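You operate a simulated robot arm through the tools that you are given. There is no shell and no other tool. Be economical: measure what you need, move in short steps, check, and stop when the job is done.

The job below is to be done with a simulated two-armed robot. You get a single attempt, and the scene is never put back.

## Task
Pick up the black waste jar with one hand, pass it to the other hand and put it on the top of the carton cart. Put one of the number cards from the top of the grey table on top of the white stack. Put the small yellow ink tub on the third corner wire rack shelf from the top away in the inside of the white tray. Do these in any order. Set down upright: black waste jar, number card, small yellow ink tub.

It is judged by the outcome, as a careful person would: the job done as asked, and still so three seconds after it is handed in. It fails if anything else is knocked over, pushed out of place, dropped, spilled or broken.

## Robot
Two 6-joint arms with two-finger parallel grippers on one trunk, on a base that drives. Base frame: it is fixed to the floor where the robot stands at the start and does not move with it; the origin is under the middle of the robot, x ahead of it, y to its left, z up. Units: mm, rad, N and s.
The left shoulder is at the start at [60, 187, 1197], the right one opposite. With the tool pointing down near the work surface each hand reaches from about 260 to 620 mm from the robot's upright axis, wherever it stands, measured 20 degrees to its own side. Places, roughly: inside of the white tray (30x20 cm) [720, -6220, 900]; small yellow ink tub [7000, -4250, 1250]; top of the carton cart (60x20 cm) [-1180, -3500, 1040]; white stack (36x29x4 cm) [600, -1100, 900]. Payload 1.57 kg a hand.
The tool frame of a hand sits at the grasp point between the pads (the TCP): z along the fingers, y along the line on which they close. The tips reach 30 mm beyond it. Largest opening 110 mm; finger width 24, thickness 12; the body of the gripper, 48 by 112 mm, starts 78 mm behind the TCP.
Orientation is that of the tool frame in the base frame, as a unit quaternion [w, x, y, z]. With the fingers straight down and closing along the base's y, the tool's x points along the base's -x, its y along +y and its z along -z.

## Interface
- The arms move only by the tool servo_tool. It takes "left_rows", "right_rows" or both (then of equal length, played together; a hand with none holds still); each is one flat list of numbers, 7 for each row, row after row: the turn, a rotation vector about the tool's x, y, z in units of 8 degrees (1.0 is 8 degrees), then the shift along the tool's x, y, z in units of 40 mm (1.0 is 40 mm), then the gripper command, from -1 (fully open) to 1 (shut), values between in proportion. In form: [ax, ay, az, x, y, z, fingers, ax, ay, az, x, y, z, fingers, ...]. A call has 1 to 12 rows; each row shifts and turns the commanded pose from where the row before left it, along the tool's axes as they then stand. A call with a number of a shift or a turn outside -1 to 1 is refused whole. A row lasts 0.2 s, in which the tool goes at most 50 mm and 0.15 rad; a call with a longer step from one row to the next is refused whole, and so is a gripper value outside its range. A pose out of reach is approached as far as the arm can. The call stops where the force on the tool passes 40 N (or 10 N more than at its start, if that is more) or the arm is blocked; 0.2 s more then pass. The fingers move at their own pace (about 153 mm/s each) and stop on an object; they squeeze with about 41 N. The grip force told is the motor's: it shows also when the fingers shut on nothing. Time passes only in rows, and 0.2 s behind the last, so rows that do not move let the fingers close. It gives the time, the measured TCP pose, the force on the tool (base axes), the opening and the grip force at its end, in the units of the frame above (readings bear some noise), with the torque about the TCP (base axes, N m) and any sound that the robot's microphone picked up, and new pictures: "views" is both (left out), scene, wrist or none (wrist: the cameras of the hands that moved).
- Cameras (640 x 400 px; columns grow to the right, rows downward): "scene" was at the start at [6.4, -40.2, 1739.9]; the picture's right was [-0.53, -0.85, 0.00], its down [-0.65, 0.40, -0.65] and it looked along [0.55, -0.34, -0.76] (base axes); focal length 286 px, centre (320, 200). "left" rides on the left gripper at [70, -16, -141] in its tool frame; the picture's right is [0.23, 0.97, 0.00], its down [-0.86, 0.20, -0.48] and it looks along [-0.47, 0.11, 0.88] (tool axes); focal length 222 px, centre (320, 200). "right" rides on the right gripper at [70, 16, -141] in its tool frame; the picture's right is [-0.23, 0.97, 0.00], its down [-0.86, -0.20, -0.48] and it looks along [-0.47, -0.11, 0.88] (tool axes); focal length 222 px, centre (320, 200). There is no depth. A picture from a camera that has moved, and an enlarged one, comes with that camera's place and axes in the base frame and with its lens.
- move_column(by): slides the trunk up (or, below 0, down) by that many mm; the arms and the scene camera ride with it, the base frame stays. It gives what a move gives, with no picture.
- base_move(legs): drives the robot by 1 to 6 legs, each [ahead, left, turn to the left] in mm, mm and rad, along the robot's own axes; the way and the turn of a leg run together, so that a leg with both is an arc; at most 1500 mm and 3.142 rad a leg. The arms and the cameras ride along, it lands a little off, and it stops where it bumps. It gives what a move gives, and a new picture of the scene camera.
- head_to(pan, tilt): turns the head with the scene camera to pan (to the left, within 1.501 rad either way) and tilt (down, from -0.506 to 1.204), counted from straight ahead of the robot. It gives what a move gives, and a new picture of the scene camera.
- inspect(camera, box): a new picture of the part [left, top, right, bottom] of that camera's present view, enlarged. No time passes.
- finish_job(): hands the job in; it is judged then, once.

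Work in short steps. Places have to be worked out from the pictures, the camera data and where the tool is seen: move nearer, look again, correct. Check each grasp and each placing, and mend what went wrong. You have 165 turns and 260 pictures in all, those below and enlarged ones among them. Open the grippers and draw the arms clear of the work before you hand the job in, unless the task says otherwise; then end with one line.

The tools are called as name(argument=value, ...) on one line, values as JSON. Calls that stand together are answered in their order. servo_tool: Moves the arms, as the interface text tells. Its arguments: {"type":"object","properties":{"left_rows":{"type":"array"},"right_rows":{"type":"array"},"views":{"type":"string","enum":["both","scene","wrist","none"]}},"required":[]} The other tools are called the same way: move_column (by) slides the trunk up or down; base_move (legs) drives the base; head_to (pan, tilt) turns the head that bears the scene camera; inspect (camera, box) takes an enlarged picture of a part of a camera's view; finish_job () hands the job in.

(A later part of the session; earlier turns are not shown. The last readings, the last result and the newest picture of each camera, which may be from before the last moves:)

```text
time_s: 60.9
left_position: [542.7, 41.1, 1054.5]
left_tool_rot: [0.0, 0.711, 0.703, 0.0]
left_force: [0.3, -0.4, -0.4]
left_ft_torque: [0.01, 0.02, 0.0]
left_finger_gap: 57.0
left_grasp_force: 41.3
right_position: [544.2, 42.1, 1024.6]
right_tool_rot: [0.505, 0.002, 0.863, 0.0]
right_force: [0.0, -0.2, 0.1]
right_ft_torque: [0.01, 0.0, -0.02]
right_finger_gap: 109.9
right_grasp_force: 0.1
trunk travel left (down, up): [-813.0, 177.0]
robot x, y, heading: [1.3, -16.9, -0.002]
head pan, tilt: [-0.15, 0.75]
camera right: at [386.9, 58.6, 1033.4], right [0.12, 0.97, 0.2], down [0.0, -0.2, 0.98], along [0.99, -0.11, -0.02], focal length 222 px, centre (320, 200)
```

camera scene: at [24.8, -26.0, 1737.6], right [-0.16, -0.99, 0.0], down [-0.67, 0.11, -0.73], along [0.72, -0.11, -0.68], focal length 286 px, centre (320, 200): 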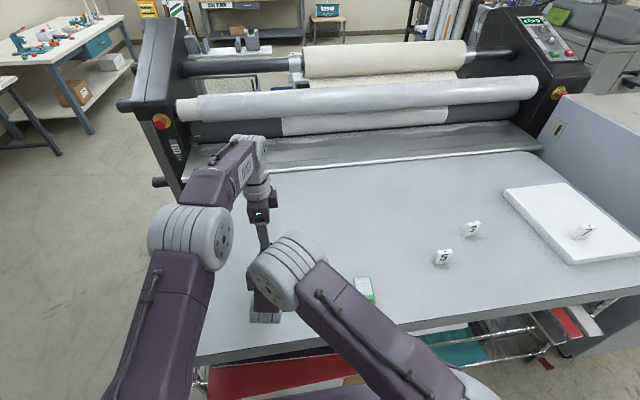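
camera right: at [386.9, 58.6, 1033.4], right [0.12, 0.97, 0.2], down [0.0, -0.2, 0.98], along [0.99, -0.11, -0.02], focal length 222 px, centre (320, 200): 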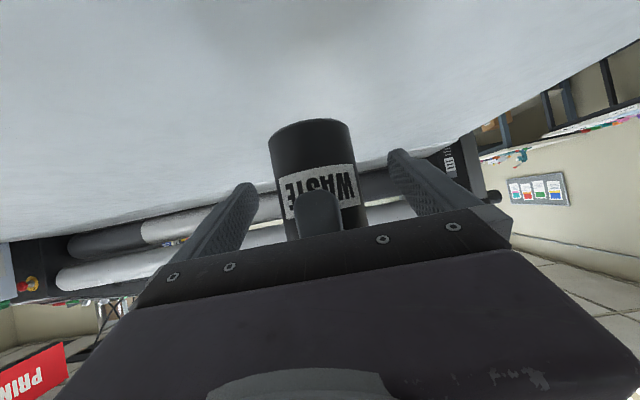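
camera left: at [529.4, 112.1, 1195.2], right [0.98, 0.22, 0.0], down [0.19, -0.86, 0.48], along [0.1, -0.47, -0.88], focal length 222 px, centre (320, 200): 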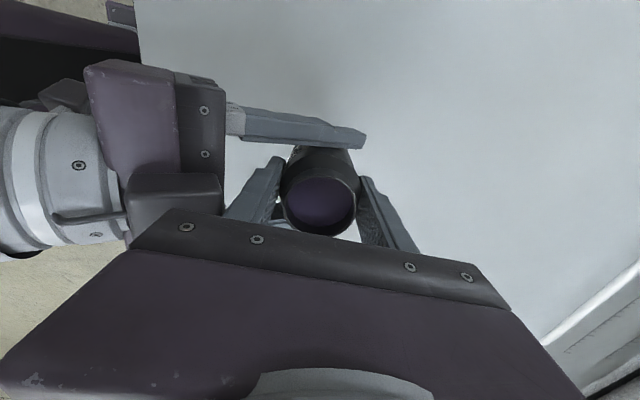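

The jar stays in the left hand. I lift it slowly straight up out of the right hand.

servo_tool(left_rows=[0, 0, 0, 0, 0.02, -0.15, 1, 0, 0, 0, 0, 0.02, -0.3, 1, 0, 0, 0, 0, 0, -0.3, 1, 0, 0, 0, 0, 0, -0.2, 1, 0, 0, 0, 0, 0, 0, 1], views="none")

inspect(camera="right", box=[0, 0, 640, 400])

inspect(camera="left", box=[0, 0, 640, 400])

```text
time_s: 62.1
left_position: [546.3, 41.9, 1091.2]
left_tool_rot: [0.0, 0.711, 0.703, 0.001]
left_force: [-0.5, 0.2, -2.6]
left_ft_torque: [0.0, 0.02, 0.0]
left_finger_gap: 56.9
left_grasp_force: 41.2
right_position: [545.1, 41.3, 1024.0]
right_tool_rot: [0.504, 0.003, 0.864, -0.001]
right_force: [-0.1, -0.3, 0.2]
right_ft_torque: [0.02, 0.01, 0.02]
right_finger_gap: 110.2
right_grasp_force: 0.0
trunk travel left (down, up): [-813.0, 177.0]
robot x, y, heading: [0.4, -19.7, -0.004]
head pan, tilt: [-0.15, 0.75]
```

```text
1.00 times, centred on (320, 200) of right (not enlarged: the box is as wide or as high as the picture)
camera zoom: at [386.9, 58.7, 1033.4], right [0.12, 0.97, 0.2], down [0.0, -0.2, 0.98], along [0.99, -0.11, -0.02], focal length 222 px, centre (320, 200)
```

zoom: 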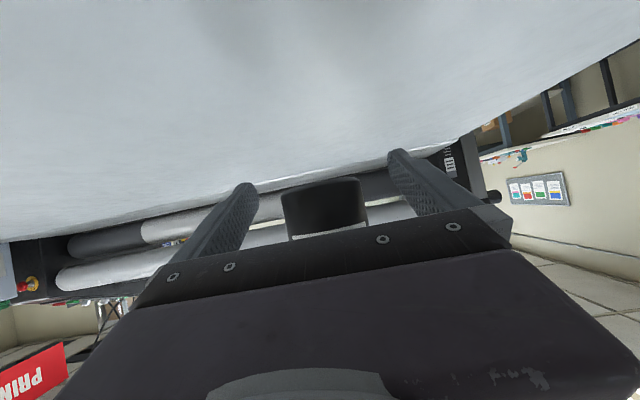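

```text
1.00 times, centred on (320, 200) of left (not enlarged: the box is as wide or as high as the picture)
camera zoom: at [532.3, 112.6, 1232.4], right [0.98, 0.22, 0.0], down [0.19, -0.86, 0.48], along [0.1, -0.47, -0.88], focal length 222 px, centre (320, 200)
```

zoom: 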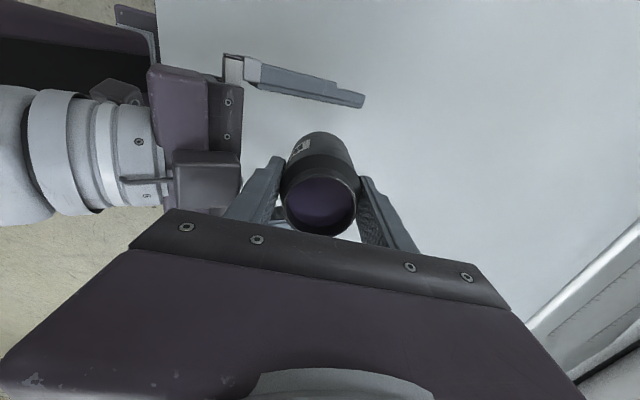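

The jar follows the left hand cleanly. I raise it further, then draw the right hand down and back to a safe pose.

servo_tool(left_rows=[0, 0, 0, 0, 0, -0.3, 1, 0, 0, 0, 0, 0, -0.5, 1, 0, 0, 0, 0, 0, -0.5, 1, 0, 0, 0, 0, 0, -0.4, 1, 0, 0, 0, 0, 0, 0, 1], views="none")

servo_tool(right_rows=[0, 0, 0, 0, -0.7, 0, -1, 0, 0, 0, 0, -0.9, 0, -1, 0, 0, 0, 0, -0.9, 0, -1, 0, 0, 0, 0, -0.9, 0, -1, 0, 0, 0, 0, -0.9, 0, -1, 0, 0, 0, 0, -0.9, 0, -1], views="scene")

```text
time_s: 63.3
left_position: [546.5, 40.7, 1161.0]
left_tool_rot: [-0.001, 0.711, 0.703, 0.0]
left_force: [-0.3, 0.0, -2.3]
left_ft_torque: [0.01, 0.01, -0.02]
left_finger_gap: 57.2
left_grasp_force: 41.6
right_position: [545.1, 42.0, 1024.9]
right_tool_rot: [0.506, 0.002, 0.863, -0.001]
right_force: [0.2, 0.5, -0.2]
right_ft_torque: [-0.03, 0.0, -0.01]
right_finger_gap: 110.0
right_grasp_force: 0.0
trunk travel left (down, up): [-813.0, 177.0]
robot x, y, heading: [2.3, -12.2, -0.005]
head pan, tilt: [-0.15, 0.75]
```

```text
time_s: 64.7
left_position: [547.3, 39.6, 1159.4]
left_tool_rot: [-0.001, 0.711, 0.703, 0.001]
left_force: [-0.4, -0.6, -2.5]
left_ft_torque: [0.05, 0.02, 0.01]
left_finger_gap: 57.2
left_grasp_force: 41.0
right_position: [585.2, -154.6, 1043.1]
right_tool_rot: [0.502, 0.003, 0.865, 0.0]
right_force: [-0.8, -0.6, -0.8]
right_ft_torque: [0.0, 0.01, 0.04]
right_finger_gap: 110.1
right_grasp_force: 0.0
right hand out of reach, approached as far as the arm can: row 3, 4, 5, 6
trunk travel left (down, up): [-813.0, 177.0]
robot x, y, heading: [1.6, -16.6, -0.006]
head pan, tilt: [-0.15, 0.75]
camera scene: at [25.8, -28.0, 1737.6], right [-0.16, -0.99, 0.0], down [-0.67, 0.11, -0.73], along [0.72, -0.11, -0.68], focal length 286 px, centre (320, 200)
```

scene: 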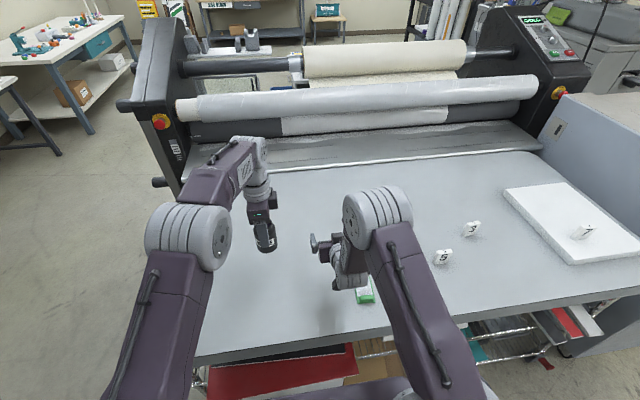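

The handover is done. I fold the right hand back to pointing down and retract it.

servo_tool(right_rows=[0, 0.94, 0, 0, 0, 0, -1, 0, 0.94, 0, 0, 0, 0, -1, 0, 0.94, 0, 0, 0, 0, -1, 0, 0.94, 0, 0, 0, 0, -1, 0, 0.94, 0, 0, 0, 0, -1, 0, 0.94, 0, 0, 0, 0, -1, 0, 0.94, 0, 0, 0, 0, -1, 0, 0.94, 0, 0, 0, 0, -1], views="none")

servo_tool(right_rows=[0, 0, 0, 0.5, 0, -0.9, -1, 0, 0, 0, 0.5, 0, -0.9, -1, 0, 0, 0, 0.5, -0.3, -0.9, -1, 0, 0, 0, 0.9, -0.4, -0.5, -1, 0, 0, 0, 0.9, -0.4, 0, -1, 0, 0, 0, 0.9, -0.4, 0, -1, 0, 0, 0, 0.9, -0.4, 0, -1, 0, 0, 0, 0.9, -0.4, 0, -1, 0, 0, 0, 0.6, -0.2, 0, -1], views="none")

servo_tool(left_rows=[0, 0, 0, 0.2, -0.3, 0, 1, 0, 0, 0, 0.4, -0.4, 0, 1, 0, 0, 0, 0.4, -0.4, 0, 1, 0, 0, 0, 0.4, -0.4, 0, 1, 0, 0, 0, 0.4, -0.4, 0, 1, 0, 0, 0, 0.4, -0.4, 0, 1, 0, 0, 0, 0.4, -0.4, 0, 1, 0, 0, 0, 0.4, -0.4, 0, 1, 0, 0, 0, 0.2, -0.2, 0, 1, 0, 0, 0, 0, 0, 0, 1], views="both")

```text
time_s: 66.5
left_position: [548.6, 40.8, 1159.5]
left_tool_rot: [-0.001, 0.711, 0.703, 0.0]
left_force: [-0.4, 0.8, -3.0]
left_ft_torque: [0.01, 0.04, -0.01]
left_finger_gap: 57.2
left_grasp_force: 41.0
right_position: [584.2, -158.0, 1039.2]
right_tool_rot: [0.03, 0.006, 1.0, -0.007]
right_force: [0.3, -0.7, -0.4]
right_ft_torque: [0.02, -0.04, -0.01]
right_finger_gap: 110.0
right_grasp_force: 0.2
right hand out of reach, approached as far as the arm can: row 4, 5, 6
trunk travel left (down, up): [-813.0, 177.0]
robot x, y, heading: [5.3, -17.6, -0.0]
head pan, tilt: [-0.15, 0.75]
```

```text
time_s: 68.5
left_position: [545.5, 42.5, 1159.6]
left_tool_rot: [0.0, 0.711, 0.703, 0.0]
left_force: [-0.3, -0.5, -2.8]
left_ft_torque: [0.01, -0.02, 0.0]
left_finger_gap: 57.0
left_grasp_force: 41.4
right_position: [309.1, -252.6, 1153.5]
right_tool_rot: [0.031, 0.007, 0.999, -0.006]
right_force: [-0.5, 0.3, 0.3]
right_ft_torque: [0.0, -0.01, 0.0]
right_finger_gap: 110.0
right_grasp_force: 0.1
trunk travel left (down, up): [-813.0, 177.0]
robot x, y, heading: [1.1, -13.5, -0.007]
head pan, tilt: [-0.15, 0.75]
```

```text
time_s: 70.7
left_position: [415.1, 171.7, 1161.2]
left_tool_rot: [0.0, 0.711, 0.703, 0.0]
left_force: [0.1, -0.1, -3.2]
left_ft_torque: [-0.02, -0.04, 0.02]
left_finger_gap: 57.2
left_grasp_force: 40.9
right_position: [311.9, -252.6, 1152.8]
right_tool_rot: [0.031, 0.006, 0.999, -0.006]
right_force: [0.0, -0.5, 0.4]
right_ft_torque: [0.02, -0.02, 0.01]
right_finger_gap: 109.9
right_grasp_force: 0.0
trunk travel left (down, up): [-813.0, 177.0]
robot x, y, heading: [3.1, -18.4, -0.006]
head pan, tilt: [-0.15, 0.75]
camera scene: at [25.6, -26.3, 1737.6], right [-0.16, -0.99, 0.0], down [-0.67, 0.11, -0.73], along [0.72, -0.11, -0.68], focal length 286 px, centre (320, 200)
camera left: at [400.3, 242.6, 1302.2], right [0.98, 0.22, 0.0], down [0.19, -0.86, 0.48], along [0.1, -0.47, -0.88], focal length 222 px, centre (320, 200)
```

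scene: 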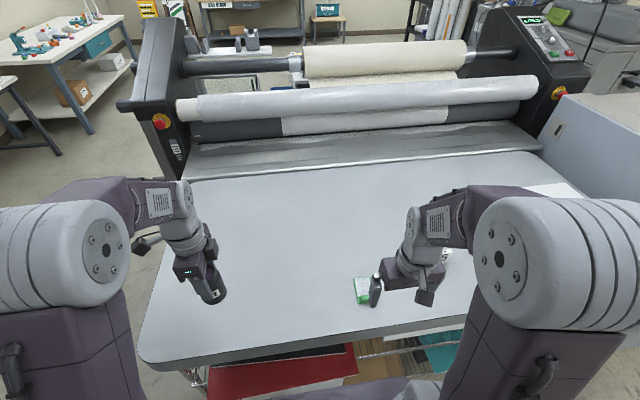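
left: 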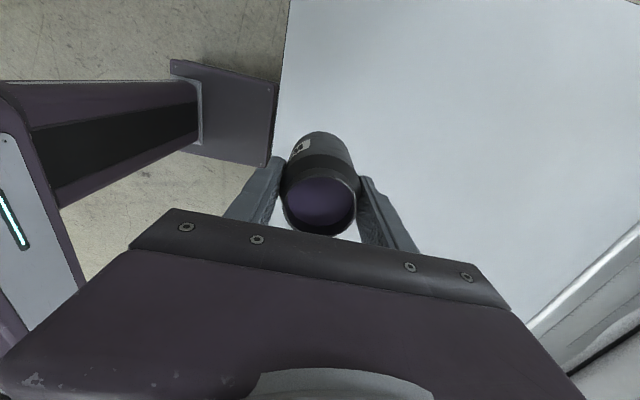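

The jar is safely held. Before driving I look right and left to know the room.

head_to(pan=-1.5, tilt=0.35)

head_to(pan=1.5, tilt=0.5)

```text
time_s: 72.2
left_position: [414.4, 170.5, 1160.9]
left_tool_rot: [-0.001, 0.711, 0.703, 0.0]
left_force: [-0.4, 0.1, -4.1]
left_ft_torque: [0.0, 0.0, 0.02]
left_finger_gap: 56.9
left_grasp_force: 41.5
right_position: [311.8, -250.9, 1153.6]
right_tool_rot: [0.03, 0.006, 1.0, -0.006]
right_force: [0.9, 0.4, -0.3]
right_ft_torque: [-0.03, 0.0, 0.01]
right_finger_gap: 110.1
right_grasp_force: 0.2
trunk travel left (down, up): [-813.0, 177.0]
robot x, y, heading: [3.8, -14.8, -0.006]
head pan, tilt: [-1.499, 0.351]
camera scene: at [-50.4, -106.0, 1773.2], right [-1.0, -0.07, 0.0], down [-0.02, 0.34, -0.94], along [0.06, -0.94, -0.34], focal length 286 px, centre (320, 200)
```

scene: 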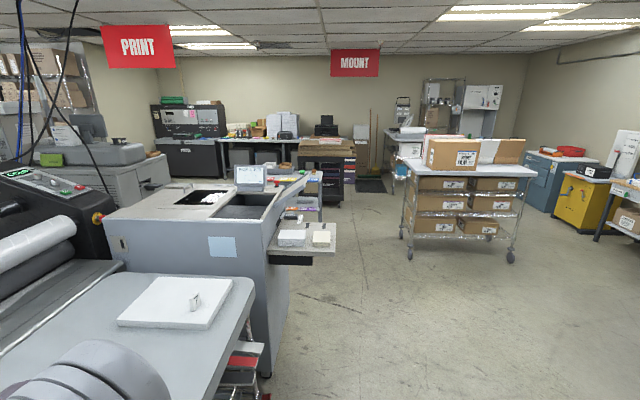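

```text
time_s: 74.8
left_position: [414.5, 171.0, 1161.3]
left_tool_rot: [0.001, 0.711, 0.703, 0.0]
left_force: [-0.5, 0.1, -2.9]
left_ft_torque: [-0.02, 0.0, 0.0]
left_finger_gap: 57.3
left_grasp_force: 40.6
right_position: [311.9, -252.3, 1152.7]
right_tool_rot: [0.031, 0.006, 0.999, -0.007]
right_force: [-0.3, 0.0, 0.5]
right_ft_torque: [0.01, 0.01, 0.05]
right_finger_gap: 110.0
right_grasp_force: 0.1
trunk travel left (down, up): [-813.0, 177.0]
robot x, y, heading: [3.1, -14.5, -0.005]
head pan, tilt: [1.499, 0.499]
camera scene: at [-49.5, 77.6, 1759.6], right [1.0, -0.08, 0.0], down [-0.04, -0.48, -0.88], along [0.07, 0.88, -0.48], focal length 286 px, centre (320, 200)
```

scene: 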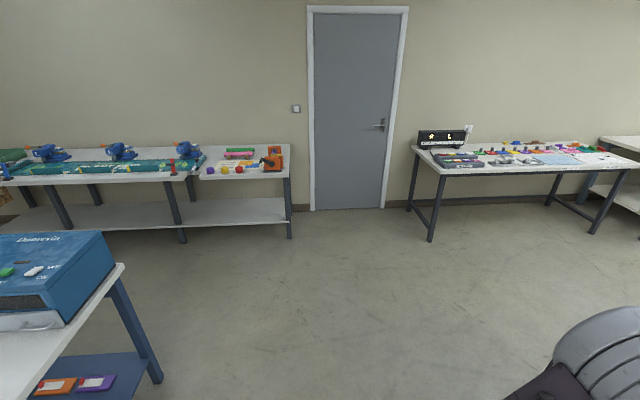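

The carton cart stands at the right rear with its near edge at about y=-3200. I back away from the table, turn right, and look.

base_move(legs=[[-420, 0, 0], [0, 0, -1.57]])

head_to(pan=0, tilt=0.4)

```text
time_s: 81.3
left_position: [-256.9, -431.6, 1160.8]
left_tool_rot: [0.0, 1.0, -0.022, 0.0]
left_force: [-0.4, -0.1, -2.1]
left_ft_torque: [0.04, 0.03, 0.01]
left_finger_gap: 57.0
left_grasp_force: 41.4
right_position: [-677.6, -312.5, 1153.1]
right_tool_rot: [0.016, 0.723, 0.69, -0.026]
right_force: [-0.7, -0.9, 1.0]
right_ft_torque: [0.0, -0.02, 0.0]
right_finger_gap: 110.0
right_grasp_force: 0.1
trunk travel left (down, up): [-813.0, 177.0]
robot x, y, heading: [-428.8, -11.3, -1.615]
head pan, tilt: [1.499, 0.499]
camera scene: at [-335.0, 37.9, 1759.5], right [-0.11, -0.99, 0.0], down [-0.48, 0.05, -0.88], along [0.87, -0.1, -0.48], focal length 286 px, centre (320, 200)
```

scene: 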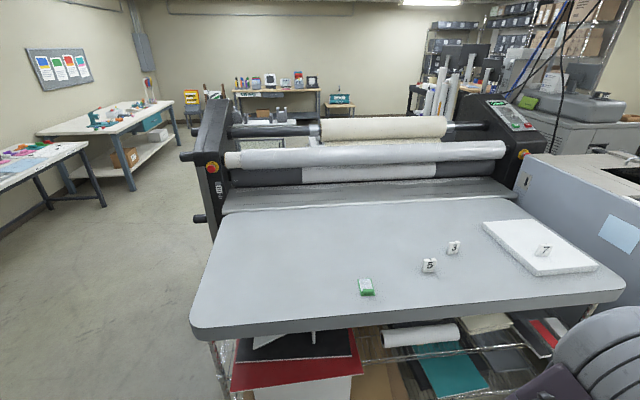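

```text
time_s: 83.0
left_position: [-257.2, -431.6, 1160.8]
left_tool_rot: [-0.001, 1.0, -0.023, 0.0]
left_force: [0.0, 0.4, -2.5]
left_ft_torque: [0.01, 0.01, 0.01]
left_finger_gap: 57.0
left_grasp_force: 40.6
right_position: [-676.5, -312.9, 1153.0]
right_tool_rot: [0.016, 0.723, 0.69, -0.027]
right_force: [0.3, -0.2, 1.4]
right_ft_torque: [0.0, 0.04, 0.04]
right_finger_gap: 110.0
right_grasp_force: 0.1
trunk travel left (down, up): [-813.0, 177.0]
robot x, y, heading: [-432.4, -13.3, -1.614]
head pan, tilt: [0.0, 0.4]
camera scene: at [-429.4, -44.4, 1768.7], right [-1.0, 0.04, 0.0], down [0.02, 0.39, -0.92], along [-0.04, -0.92, -0.39], focal length 286 px, centre (320, 200)
```

scene: 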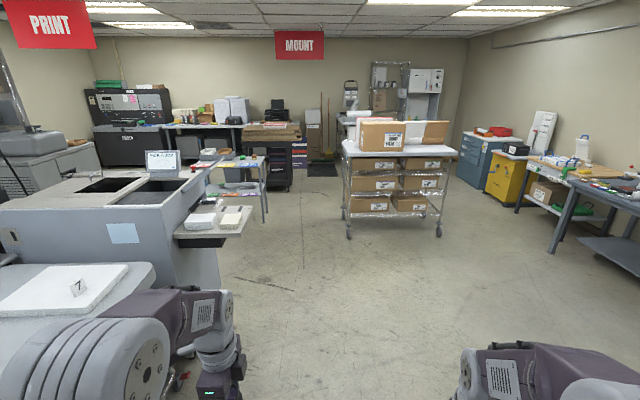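

The cart's front edge is near y≈-3000 and it spans x≈-800 to -1970, with boxes on top. I drive closer, to about (-1200,-2300).

base_move(legs=[[1200, -335, 0], [1100, -335, 0.044]])

head_to(pan=0, tilt=0.6)

```text
time_s: 94.9
left_position: [-917.6, -2756.5, 1160.1]
left_tool_rot: [0.0, 1.0, 0.014, 0.0]
left_force: [-0.4, -0.1, -2.0]
left_ft_torque: [-0.02, -0.01, -0.03]
left_finger_gap: 56.8
left_grasp_force: 41.2
right_position: [-1344.8, -2668.6, 1154.1]
right_tool_rot: [0.017, 0.698, 0.716, -0.026]
right_force: [-0.5, -0.1, 0.6]
right_ft_torque: [-0.01, -0.03, 0.0]
right_finger_gap: 109.9
right_grasp_force: 0.1
trunk travel left (down, up): [-813.0, 177.0]
robot x, y, heading: [-1117.2, -2349.1, -1.539]
head pan, tilt: [0.0, 0.4]
camera scene: at [-1118.0, -2382.3, 1768.7], right [-1.0, -0.03, 0.0], down [-0.01, 0.39, -0.92], along [0.03, -0.92, -0.39], focal length 286 px, centre (320, 200)
```

scene: 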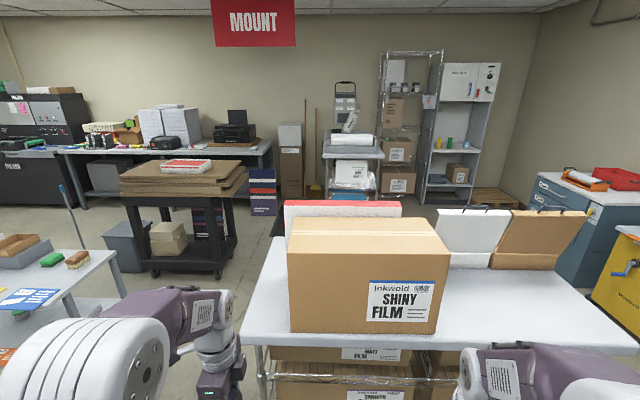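

```text
time_s: 95.6
left_position: [-918.3, -2757.2, 1161.0]
left_tool_rot: [0.0, 1.0, 0.014, 0.0]
left_force: [-0.3, 0.3, -3.0]
left_ft_torque: [0.01, 0.0, 0.01]
left_finger_gap: 56.8
left_grasp_force: 41.0
right_position: [-1344.6, -2669.8, 1153.4]
right_tool_rot: [0.019, 0.697, 0.716, -0.026]
right_force: [-1.1, -0.3, -0.3]
right_ft_torque: [0.0, -0.01, 0.02]
right_finger_gap: 110.1
right_grasp_force: 0.0
trunk travel left (down, up): [-813.0, 177.0]
robot x, y, heading: [-1121.8, -2354.1, -1.536]
head pan, tilt: [0.0, 0.6]
camera scene: at [-1118.4, -2379.1, 1750.5], right [-1.0, -0.03, 0.0], down [-0.02, 0.56, -0.83], along [0.03, -0.82, -0.56], focal length 286 px, centre (320, 200)
```

scene: 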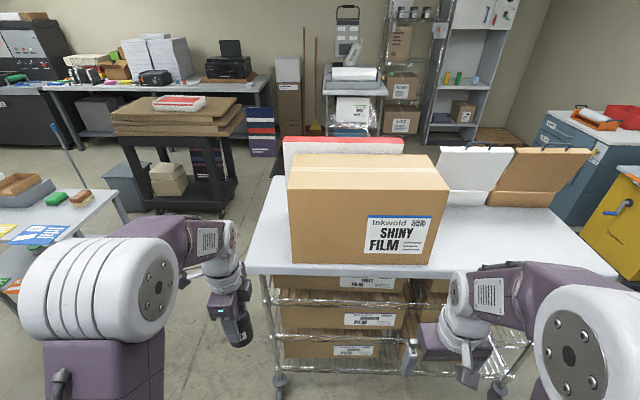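

The big carton covers x -1000 to -1453. The right part of the cart top (x≈-1500 to -2000, y≈-3010 to -3350) is free, so I'll set the jar near (-1720,-3130). I raise the trunk for clearance and strafe right, then ahead a little.

move_column(by=80)

base_move(legs=[[0, -780, 0], [180, 0, -0.034]])

head_to(pan=0.15, tilt=0.8)

```text
time_s: 96.8
left_position: [-917.8, -2756.6, 1240.3]
left_tool_rot: [0.001, 1.0, 0.014, 0.0]
left_force: [1.0, 0.0, -2.9]
left_ft_torque: [-0.01, -0.01, 0.0]
left_finger_gap: 57.1
left_grasp_force: 40.7
right_position: [-1344.1, -2668.8, 1233.7]
right_tool_rot: [0.018, 0.697, 0.716, -0.026]
right_force: [0.6, -0.7, -0.7]
right_ft_torque: [0.04, -0.05, 0.02]
right_finger_gap: 110.1
right_grasp_force: 0.1
trunk travel left (down, up): [-893.0, 97.0]
robot x, y, heading: [-1120.8, -2349.9, -1.536]
head pan, tilt: [0.0, 0.6]
```

```text
time_s: 102.2
left_position: [-1735.0, -2960.1, 1242.0]
left_tool_rot: [0.001, 1.0, -0.008, 0.001]
left_force: [-0.4, 0.9, -2.7]
left_ft_torque: [-0.04, -0.04, -0.04]
left_finger_gap: 56.8
left_grasp_force: 41.1
right_position: [-2159.1, -2855.1, 1234.4]
right_tool_rot: [0.018, 0.713, 0.701, -0.027]
right_force: [0.1, 0.0, 1.1]
right_ft_torque: [0.0, -0.01, 0.01]
right_finger_gap: 110.1
right_grasp_force: 0.0
trunk travel left (down, up): [-893.0, 97.0]
robot x, y, heading: [-1919.3, -2549.3, -1.581]
head pan, tilt: [0.0, 0.6]
camera scene: at [-1919.2, -2572.6, 1830.6], right [-1.0, 0.01, 0.0], down [0.01, 0.56, -0.83], along [-0.01, -0.83, -0.56], focal length 286 px, centre (320, 200)
```

scene: 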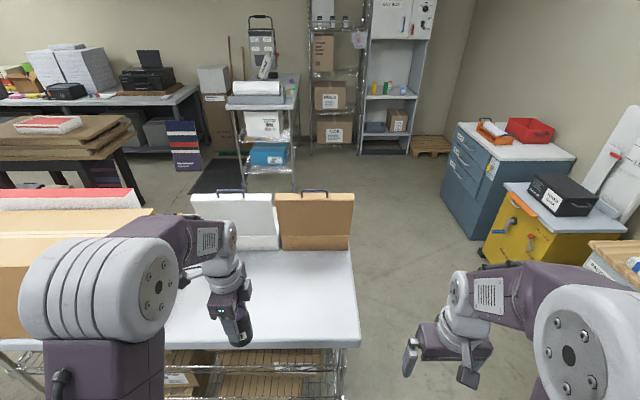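

```text
time_s: 102.9
left_position: [-1735.2, -2963.0, 1240.7]
left_tool_rot: [0.0, 1.0, -0.008, -0.001]
left_force: [0.3, 0.5, -2.1]
left_ft_torque: [0.01, 0.01, -0.01]
left_finger_gap: 57.0
left_grasp_force: 40.8
right_position: [-2157.2, -2857.1, 1233.2]
right_tool_rot: [0.017, 0.713, 0.701, -0.026]
right_force: [0.0, -0.7, 0.5]
right_ft_torque: [0.0, 0.0, -0.02]
right_finger_gap: 110.2
right_grasp_force: 0.0
trunk travel left (down, up): [-893.0, 97.0]
robot x, y, heading: [-1920.7, -2550.4, -1.582]
head pan, tilt: [0.15, 0.799]
camera scene: at [-1907.2, -2569.1, 1813.6], right [-0.99, -0.14, 0.0], down [-0.1, 0.71, -0.7], along [0.1, -0.69, -0.72], focal length 286 px, centre (320, 200)
```

scene: 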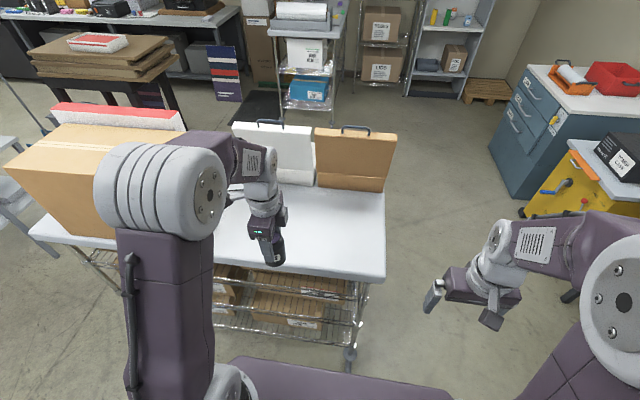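

I drive 100 mm nearer, then extend the left arm to bring the jar over the free surface.

base_move(legs=[[100, 0, 0.01]])

servo_tool(left_rows=[0, 0, 0, 0, 0.2, 0, 1, 0, 0, 0, 0, 0.45, 0, 1, 0, 0, 0, 0, 0.45, 0, 1, 0, 0, 0, 0, 0.45, 0, 1, 0, 0, 0, 0, 0.45, 0, 1, 0, 0, 0, 0, 0.3, 0, 1, 0, 0, 0, 0, 0, 0, 1], views="both")

```text
time_s: 104.0
left_position: [-1731.4, -3055.8, 1242.6]
left_tool_rot: [0.002, 1.0, -0.002, 0.0]
left_force: [0.0, 0.4, -2.8]
left_ft_torque: [-0.04, 0.01, 0.04]
left_finger_gap: 56.9
left_grasp_force: 40.9
right_position: [-2154.9, -2956.2, 1233.9]
right_tool_rot: [0.019, 0.709, 0.704, -0.028]
right_force: [0.8, 0.5, -0.5]
right_ft_torque: [-0.05, -0.05, -0.01]
right_finger_gap: 110.0
right_grasp_force: 0.1
trunk travel left (down, up): [-893.0, 97.0]
robot x, y, heading: [-1916.9, -2650.4, -1.572]
head pan, tilt: [0.15, 0.799]
camera scene: at [-1907.8, -2661.2, 1813.7], right [-0.99, -0.15, 0.0], down [-0.11, 0.71, -0.7], along [0.1, -0.69, -0.71], focal length 286 px, centre (320, 200)
```

scene: 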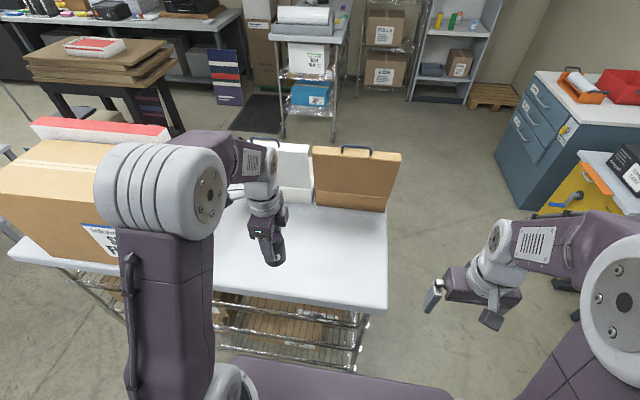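

```text
time_s: 105.7
left_position: [-1732.2, -3153.7, 1241.2]
left_tool_rot: [-0.002, 1.0, -0.002, 0.0]
left_force: [0.5, 0.1, -3.1]
left_ft_torque: [0.0, 0.03, 0.01]
left_finger_gap: 57.2
left_grasp_force: 40.5
right_position: [-2157.0, -2961.7, 1232.9]
right_tool_rot: [0.018, 0.71, 0.704, -0.027]
right_force: [-0.5, 0.5, -1.0]
right_ft_torque: [-0.01, -0.01, 0.0]
right_finger_gap: 110.0
right_grasp_force: 0.1
trunk travel left (down, up): [-893.0, 97.0]
robot x, y, heading: [-1919.5, -2648.4, -1.567]
head pan, tilt: [0.15, 0.799]
camera scene: at [-1907.6, -2670.8, 1813.6], right [-0.99, -0.15, 0.0], down [-0.11, 0.71, -0.7], along [0.1, -0.69, -0.72], focal length 286 px, centre (320, 200)
camera left: at [-1660.9, -3137.2, 1382.3], right [0.22, -0.97, 0.0], down [-0.86, -0.2, 0.48], along [-0.47, -0.11, -0.88], focal length 222 px, centre (320, 200)
```

scene: 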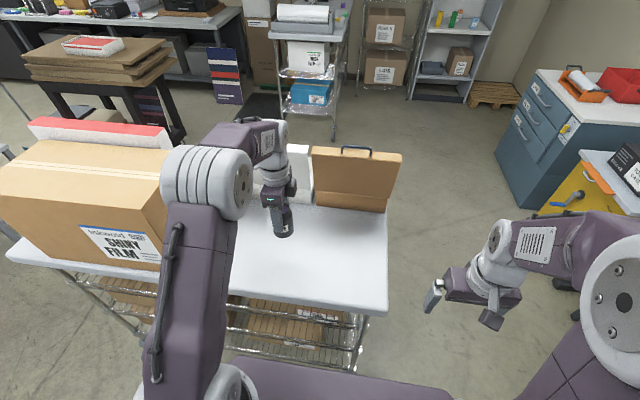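
left: 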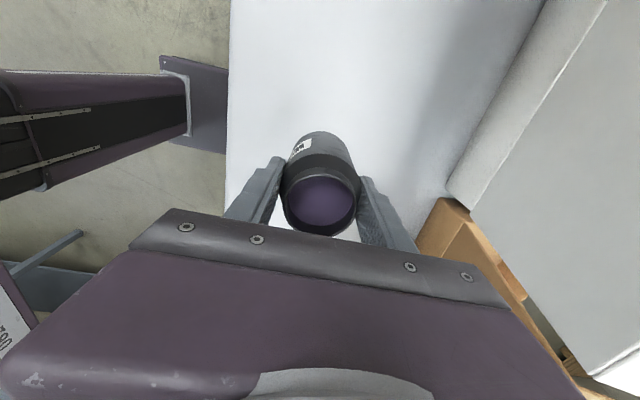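

The surface below the jar is clear. I lower by 95 with the column, then proceed finely.

move_column(by=-95)

head_to(pan=0.3, tilt=0.9)

inspect(camera="left", box=[160, 40, 480, 240])

```text
time_s: 106.9
left_position: [-1731.9, -3153.7, 1146.4]
left_tool_rot: [0.0, 1.0, -0.002, 0.0]
left_force: [0.0, -0.7, -3.0]
left_ft_torque: [-0.02, 0.0, -0.04]
left_finger_gap: 56.8
left_grasp_force: 41.0
right_position: [-2156.1, -2961.5, 1139.2]
right_tool_rot: [0.017, 0.71, 0.704, -0.026]
right_force: [-0.5, 0.5, -0.8]
right_ft_torque: [-0.01, 0.0, -0.02]
right_finger_gap: 110.0
right_grasp_force: 0.0
trunk travel left (down, up): [-798.0, 192.0]
robot x, y, heading: [-1920.6, -2652.7, -1.572]
head pan, tilt: [0.15, 0.799]
```

```text
time_s: 107.6
left_position: [-1730.4, -3152.3, 1146.8]
left_tool_rot: [-0.001, 1.0, -0.002, 0.001]
left_force: [-0.1, -0.1, -2.3]
left_ft_torque: [0.01, -0.01, 0.0]
left_finger_gap: 57.3
left_grasp_force: 41.1
right_position: [-2156.4, -2962.0, 1137.9]
right_tool_rot: [0.017, 0.71, 0.704, -0.026]
right_force: [-0.1, -0.5, -0.2]
right_ft_torque: [0.0, -0.01, -0.01]
right_finger_gap: 110.0
right_grasp_force: 0.1
trunk travel left (down, up): [-798.0, 192.0]
robot x, y, heading: [-1919.2, -2653.1, -1.57]
head pan, tilt: [0.3, 0.901]
camera scene: at [-1897.4, -2662.3, 1710.7], right [-0.96, -0.29, 0.0], down [-0.23, 0.75, -0.62], along [0.18, -0.59, -0.78], focal length 286 px, centre (320, 200)
```

scene: 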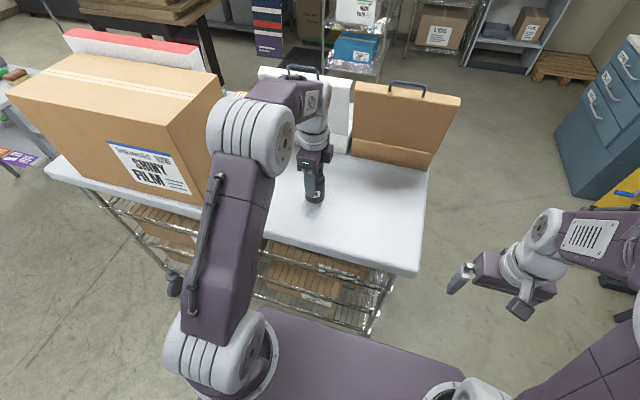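

```text
2.00 times, centred on (320, 140) of left
camera zoom: at [-1660.9, -3136.4, 1287.6], right [0.22, -0.97, 0.0], down [-0.86, -0.2, 0.48], along [-0.47, -0.11, -0.88], focal length 444 px, centre (320, 320)
```

zoom: 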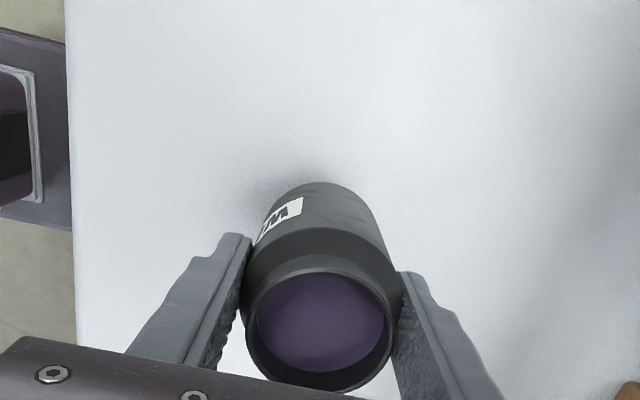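

Close to the surface. I lower by small column steps, watching the force.

move_column(by=-14)

move_column(by=-6)

inspect(camera="scene", box=[260, 130, 380, 220])

```text
time_s: 108.3
left_position: [-1731.3, -3155.0, 1132.3]
left_tool_rot: [-0.001, 1.0, -0.002, 0.0]
left_force: [0.1, 0.2, -3.4]
left_ft_torque: [0.01, -0.04, 0.0]
left_finger_gap: 57.1
left_grasp_force: 41.0
right_position: [-2155.8, -2962.5, 1124.3]
right_tool_rot: [0.018, 0.709, 0.704, -0.026]
right_force: [0.3, 0.1, -0.4]
right_ft_torque: [0.01, -0.02, -0.01]
right_finger_gap: 110.1
right_grasp_force: 0.0
trunk travel left (down, up): [-784.0, 206.0]
robot x, y, heading: [-1922.9, -2650.1, -1.573]
head pan, tilt: [0.3, 0.901]
```

```text
time_s: 108.8
left_position: [-1731.5, -3154.2, 1127.3]
left_tool_rot: [-0.001, 1.0, -0.003, 0.001]
left_force: [-0.8, 0.2, -2.5]
left_ft_torque: [0.02, 0.0, -0.02]
left_finger_gap: 57.0
left_grasp_force: 41.1
right_position: [-2156.4, -2961.4, 1119.1]
right_tool_rot: [0.017, 0.709, 0.704, -0.025]
right_force: [0.2, -0.6, 0.3]
right_ft_torque: [-0.01, 0.0, -0.02]
right_finger_gap: 109.9
right_grasp_force: 0.0
trunk travel left (down, up): [-778.0, 212.0]
robot x, y, heading: [-1922.7, -2651.3, -1.573]
head pan, tilt: [0.3, 0.901]
```

```text
4.44 times, centred on (320, 175) of scene
camera zoom: at [-1897.4, -2662.9, 1690.6], right [-0.96, -0.3, 0.0], down [-0.23, 0.75, -0.62], along [0.18, -0.59, -0.78], focal length 1270 px, centre (320, 311)
```

zoom: 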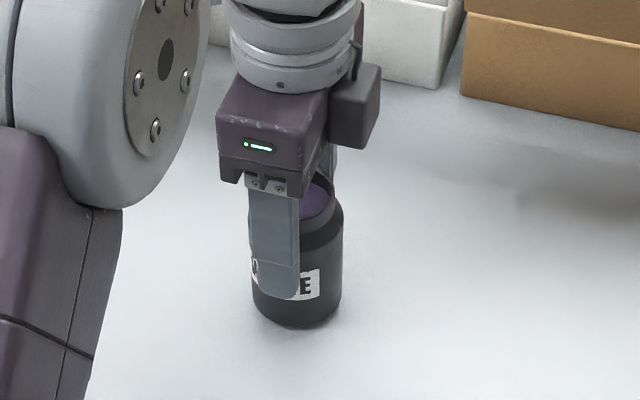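

The shadow is tight and almost touching. I continue in 4 mm steps.

move_column(by=-4)

move_column(by=-3)

move_column(by=-3)

```text
time_s: 109.3
left_position: [-1730.5, -3152.8, 1123.2]
left_tool_rot: [0.0, 1.0, -0.003, 0.0]
left_force: [-0.2, 0.4, 2.5]
left_ft_torque: [0.07, 0.12, 0.01]
left_finger_gap: 57.3
left_grasp_force: 41.2
right_position: [-2155.9, -2962.0, 1113.5]
right_tool_rot: [0.017, 0.709, 0.704, -0.026]
right_force: [-0.3, -0.5, -1.0]
right_ft_torque: [0.0, -0.02, 0.0]
right_finger_gap: 110.2
right_grasp_force: 0.0
trunk travel left (down, up): [-774.0, 216.0]
robot x, y, heading: [-1918.9, -2651.5, -1.566]
head pan, tilt: [0.3, 0.901]
```

```text
time_s: 109.9
left_position: [-1731.7, -3152.5, 1122.9]
left_tool_rot: [0.003, 1.0, -0.002, 0.001]
left_force: [3.2, -3.7, 29.7]
left_ft_torque: [0.43, 0.08, 0.08]
left_finger_gap: 56.8
left_grasp_force: 41.4
right_position: [-2157.0, -2960.1, 1112.3]
right_tool_rot: [0.018, 0.709, 0.705, -0.026]
right_force: [0.1, -0.3, -0.8]
right_ft_torque: [0.03, -0.01, 0.01]
right_finger_gap: 109.8
right_grasp_force: 0.1
trunk travel left (down, up): [-771.0, 219.0]
robot x, y, heading: [-1918.0, -2647.6, -1.571]
head pan, tilt: [0.3, 0.901]
```

```text
time_s: 110.3
left_position: [-1733.2, -3152.1, 1121.6]
left_tool_rot: [0.004, 1.0, -0.003, 0.001]
left_force: [-1.4, 6.2, 15.4]
left_ft_torque: [0.86, 0.23, -0.01]
left_finger_gap: 56.9
left_grasp_force: 40.6
right_position: [-2156.8, -2959.7, 1110.8]
right_tool_rot: [0.018, 0.71, 0.704, -0.027]
right_force: [-0.7, 0.5, 0.2]
right_ft_torque: [-0.01, -0.01, 0.03]
right_finger_gap: 109.9
right_grasp_force: 0.0
trunk travel left (down, up): [-770.0, 220.0]
robot x, y, heading: [-1922.2, -2651.5, -1.575]
head pan, tilt: [0.3, 0.901]
stopped: the force on the tool passed its limit at 43 N (the readings are from after the stop); the commanded pose is now the measured one
```

It's in firm contact. I relieve 2 mm, release the fingers slowly, then look.

move_column(by=2)

servo_tool(left_rows=[0, 0, 0, 0, 0, 0, 0.2, 0, 0, 0, 0, 0, 0, -0.1, 0, 0, 0, 0, 0, 0, -0.3, 0, 0, 0, 0, 0, 0, -0.8, 0, 0, 0, 0, 0, 0, -0.8], views="both")

```text
time_s: 110.8
left_position: [-1732.7, -3154.9, 1121.0]
left_tool_rot: [0.004, 1.0, -0.002, 0.001]
left_force: [0.2, -0.3, -1.1]
left_ft_torque: [0.02, -0.01, -0.02]
left_finger_gap: 56.6
left_grasp_force: 41.3
right_position: [-2156.1, -2961.8, 1111.7]
right_tool_rot: [0.018, 0.709, 0.704, -0.026]
right_force: [0.1, -0.5, 0.8]
right_ft_torque: [0.01, 0.0, 0.0]
right_finger_gap: 109.9
right_grasp_force: 0.2
trunk travel left (down, up): [-772.0, 218.0]
robot x, y, heading: [-1920.1, -2650.7, -1.572]
head pan, tilt: [0.3, 0.901]
```

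```text
time_s: 112.0
left_position: [-1732.9, -3154.5, 1121.8]
left_tool_rot: [0.004, 1.0, -0.003, 0.0]
left_force: [-0.1, -0.6, 0.1]
left_ft_torque: [-0.02, -0.03, 0.01]
left_finger_gap: 99.0
left_grasp_force: 0.0
right_position: [-2156.7, -2961.2, 1112.3]
right_tool_rot: [0.017, 0.709, 0.705, -0.026]
right_force: [0.3, -0.9, 0.3]
right_ft_torque: [0.03, -0.02, -0.02]
right_finger_gap: 110.1
right_grasp_force: 0.0
trunk travel left (down, up): [-772.0, 218.0]
robot x, y, heading: [-1919.7, -2651.6, -1.569]
head pan, tilt: [0.3, 0.901]
camera scene: at [-1897.5, -2662.0, 1683.9], right [-0.96, -0.3, 0.0], down [-0.23, 0.75, -0.62], along [0.18, -0.59, -0.78], focal length 286 px, centre (320, 200)
camera left: at [-1660.9, -3136.8, 1263.1], right [0.22, -0.97, 0.01], down [-0.86, -0.19, 0.48], along [-0.47, -0.11, -0.88], focal length 222 px, centre (320, 200)
```

scene: 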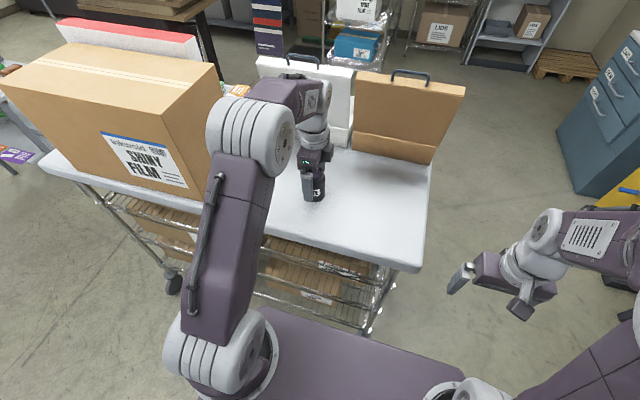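
left: 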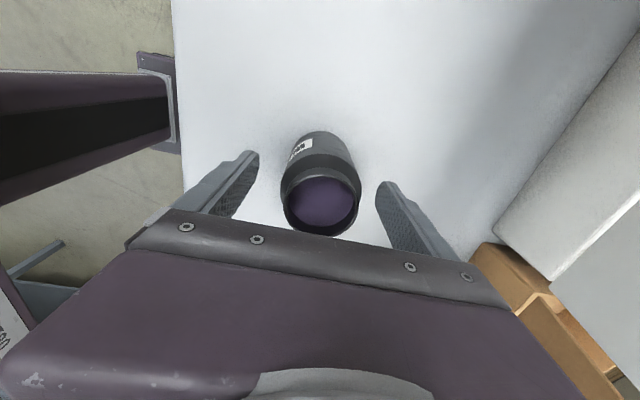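

The jar stands free and upright. I raise the column straight up and retract.

move_column(by=130)

base_move(legs=[[-350, 0, 0]])

inspect(camera="scene", box=[240, 60, 480, 210])

```text
time_s: 113.6
left_position: [-1731.0, -3155.1, 1251.6]
left_tool_rot: [0.003, 1.0, -0.003, 0.001]
left_force: [-0.4, 0.0, -0.6]
left_ft_torque: [0.0, 0.0, 0.0]
left_finger_gap: 99.2
left_grasp_force: 0.0
right_position: [-2155.8, -2961.5, 1240.9]
right_tool_rot: [0.017, 0.71, 0.703, -0.026]
right_force: [0.2, -0.1, -0.4]
right_ft_torque: [0.02, 0.02, 0.02]
right_finger_gap: 110.0
right_grasp_force: 0.2
trunk travel left (down, up): [-902.0, 88.0]
robot x, y, heading: [-1924.3, -2648.5, -1.57]
head pan, tilt: [0.3, 0.901]
```

```text
time_s: 115.9
left_position: [-1729.2, -2798.5, 1250.0]
left_tool_rot: [0.002, 1.0, 0.001, 0.0]
left_force: [0.2, -0.3, 0.1]
left_ft_torque: [-0.01, 0.02, 0.0]
left_finger_gap: 99.1
left_grasp_force: 0.0
right_position: [-2155.0, -2608.5, 1241.4]
right_tool_rot: [0.017, 0.707, 0.706, -0.025]
right_force: [0.7, -0.3, -0.3]
right_ft_torque: [0.01, -0.04, -0.01]
right_finger_gap: 110.1
right_grasp_force: 0.0
trunk travel left (down, up): [-902.0, 88.0]
robot x, y, heading: [-1921.9, -2296.0, -1.559]
head pan, tilt: [0.3, 0.901]
camera scene: at [-1898.5, -2309.0, 1813.9], right [-0.95, -0.3, 0.0], down [-0.24, 0.75, -0.62], along [0.19, -0.59, -0.79], focal length 286 px, centre (320, 200)
```

scene: 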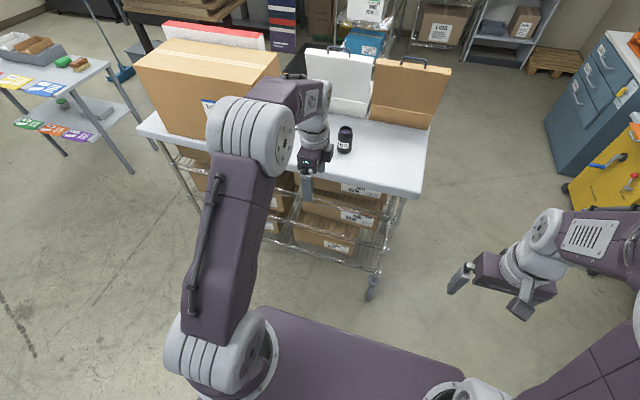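

```text
2.67 times, centred on (360, 135) of scene
camera zoom: at [-1898.5, -2309.0, 1813.9], right [-0.95, -0.3, 0.0], down [-0.24, 0.75, -0.62], along [0.19, -0.59, -0.79], focal length 762 px, centre (213, 373)
```

zoom: 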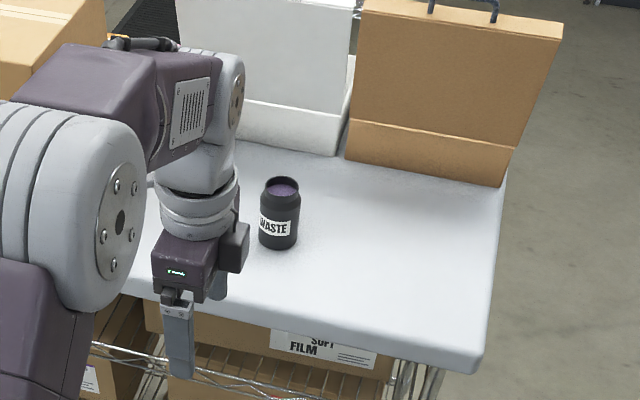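

The jar is upright on the cart. I tuck the left arm back, turn to face +x and survey the route to the corner rack.

servo_tool(left_rows=[0, 0, 0, 0, -0.9, 0, -0.8, 0, 0, 0, 0, -0.9, 0, -0.8, 0, 0, 0, 0, -0.9, 0, -0.8, 0, 0, 0, 0, -0.9, 0, -0.8, 0, 0, 0, 0, -0.6, 0, -0.8], views="none")

base_move(legs=[[0, 0, 1.56]])

head_to(pan=-0.2, tilt=0.25)

```text
time_s: 117.1
left_position: [-1730.0, -2627.8, 1252.2]
left_tool_rot: [0.003, 1.0, 0.0, 0.001]
left_force: [-0.2, 0.2, 1.4]
left_ft_torque: [-0.03, 0.05, -0.02]
left_finger_gap: 98.9
left_grasp_force: 0.2
right_position: [-2155.3, -2605.0, 1241.7]
right_tool_rot: [0.018, 0.707, 0.706, -0.027]
right_force: [-0.1, 0.5, 0.9]
right_ft_torque: [0.01, 0.05, -0.03]
right_finger_gap: 109.9
right_grasp_force: 0.0
trunk travel left (down, up): [-902.0, 88.0]
robot x, y, heading: [-1923.5, -2293.3, -1.562]
head pan, tilt: [0.3, 0.901]
```

```text
time_s: 121.2
left_position: [-1582.2, -2109.3, 1251.5]
left_tool_rot: [0.002, 0.714, 0.7, 0.002]
left_force: [0.1, -0.4, 0.1]
left_ft_torque: [0.01, -0.02, 0.01]
left_finger_gap: 99.0
left_grasp_force: 0.2
right_position: [-1615.2, -2534.6, 1242.2]
right_tool_rot: [0.03, 0.01, 0.999, -0.007]
right_force: [-1.4, -0.2, 0.6]
right_ft_torque: [0.02, -0.02, 0.0]
right_finger_gap: 110.1
right_grasp_force: 0.0
trunk travel left (down, up): [-902.0, 88.0]
robot x, y, heading: [-1923.0, -2292.9, -0.014]
head pan, tilt: [0.3, 0.901]
camera scene: at [-1908.5, -2271.2, 1813.9], right [0.28, -0.96, 0.0], down [-0.75, -0.22, -0.62], along [0.6, 0.18, -0.78], focal length 286 px, centre (320, 200)
```

scene: 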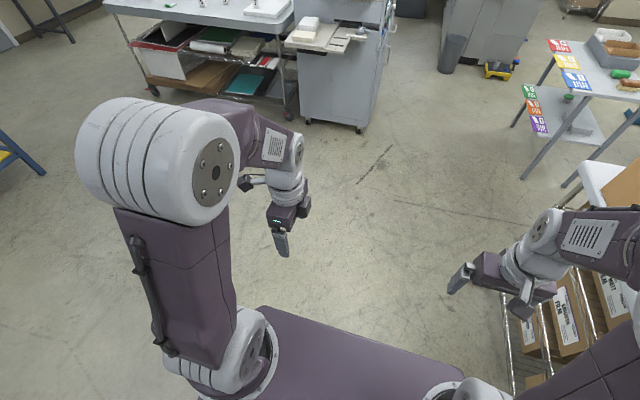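

```text
time_s: 122.3
left_position: [-1582.0, -2109.2, 1252.4]
left_tool_rot: [0.003, 0.714, 0.7, 0.002]
left_force: [0.1, 0.1, -0.2]
left_ft_torque: [0.02, -0.02, 0.02]
left_finger_gap: 98.8
left_grasp_force: 0.1
right_position: [-1614.3, -2533.7, 1242.6]
right_tool_rot: [0.031, 0.01, 0.999, -0.007]
right_force: [-0.4, -0.1, -0.6]
right_ft_torque: [0.01, -0.01, 0.04]
right_finger_gap: 110.0
right_grasp_force: 0.1
trunk travel left (down, up): [-902.0, 88.0]
robot x, y, heading: [-1923.5, -2291.9, -0.012]
head pan, tilt: [-0.201, 0.25]
camera scene: at [-1889.8, -2312.0, 1870.9], right [-0.21, -0.98, 0.0], down [-0.24, 0.05, -0.97], along [0.95, -0.21, -0.25], focal length 286 px, centre (320, 200)
```

scene: 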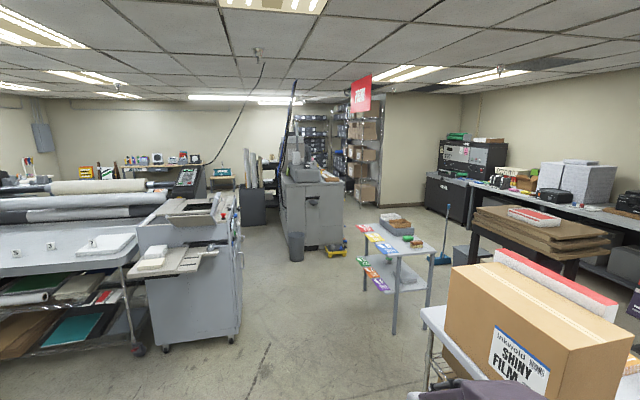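

The corridor runs between the printer and the label table (y≈-2750), and the racks are beyond the grey machine. I drive to about (600,-2750) and look again.

base_move(legs=[[1300, -230, 0], [1250, -200, 0]])

head_to(pan=-0.4, tilt=0.3)

```text
time_s: 134.9
left_position: [963.6, -2558.4, 1251.4]
left_tool_rot: [0.003, 0.707, 0.707, 0.002]
left_force: [-0.6, 0.2, -0.6]
left_ft_torque: [0.02, -0.01, -0.03]
left_finger_gap: 99.1
left_grasp_force: 0.1
right_position: [938.4, -2984.6, 1240.9]
right_tool_rot: [0.032, 0.0, 0.999, -0.006]
right_force: [0.3, 0.0, -0.2]
right_ft_torque: [0.01, -0.01, -0.03]
right_finger_gap: 110.2
right_grasp_force: 0.0
trunk travel left (down, up): [-902.0, 88.0]
robot x, y, heading: [630.9, -2749.2, 0.001]
head pan, tilt: [-0.201, 0.25]
camera scene: at [659.3, -2767.2, 1871.0], right [-0.2, -0.98, 0.0], down [-0.24, 0.05, -0.97], along [0.95, -0.19, -0.25], focal length 286 px, centre (320, 200)
```

scene: 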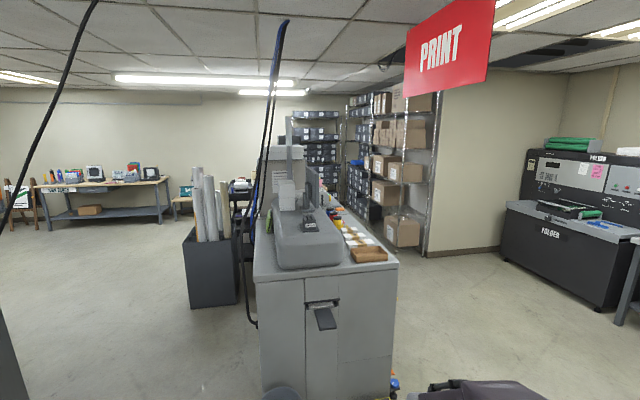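

```text
time_s: 135.6
left_position: [964.0, -2557.2, 1252.6]
left_tool_rot: [0.003, 0.707, 0.707, 0.002]
left_force: [0.6, -0.4, -0.5]
left_ft_torque: [0.02, 0.0, 0.01]
left_finger_gap: 99.1
left_grasp_force: 0.1
right_position: [939.8, -2984.6, 1241.2]
right_tool_rot: [0.03, 0.001, 1.0, -0.006]
right_force: [0.2, -0.4, -0.5]
right_ft_torque: [-0.01, 0.04, 0.01]
right_finger_gap: 110.1
right_grasp_force: 0.1
trunk travel left (down, up): [-902.0, 88.0]
robot x, y, heading: [626.8, -2748.0, 0.005]
head pan, tilt: [-0.4, 0.3]
camera scene: at [655.0, -2785.1, 1866.2], right [-0.38, -0.92, 0.0], down [-0.27, 0.11, -0.96], along [0.88, -0.37, -0.3], focal length 286 px, centre (320, 200)
```

scene: 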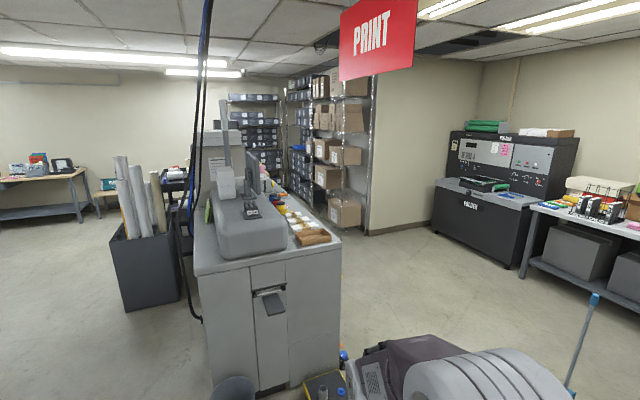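

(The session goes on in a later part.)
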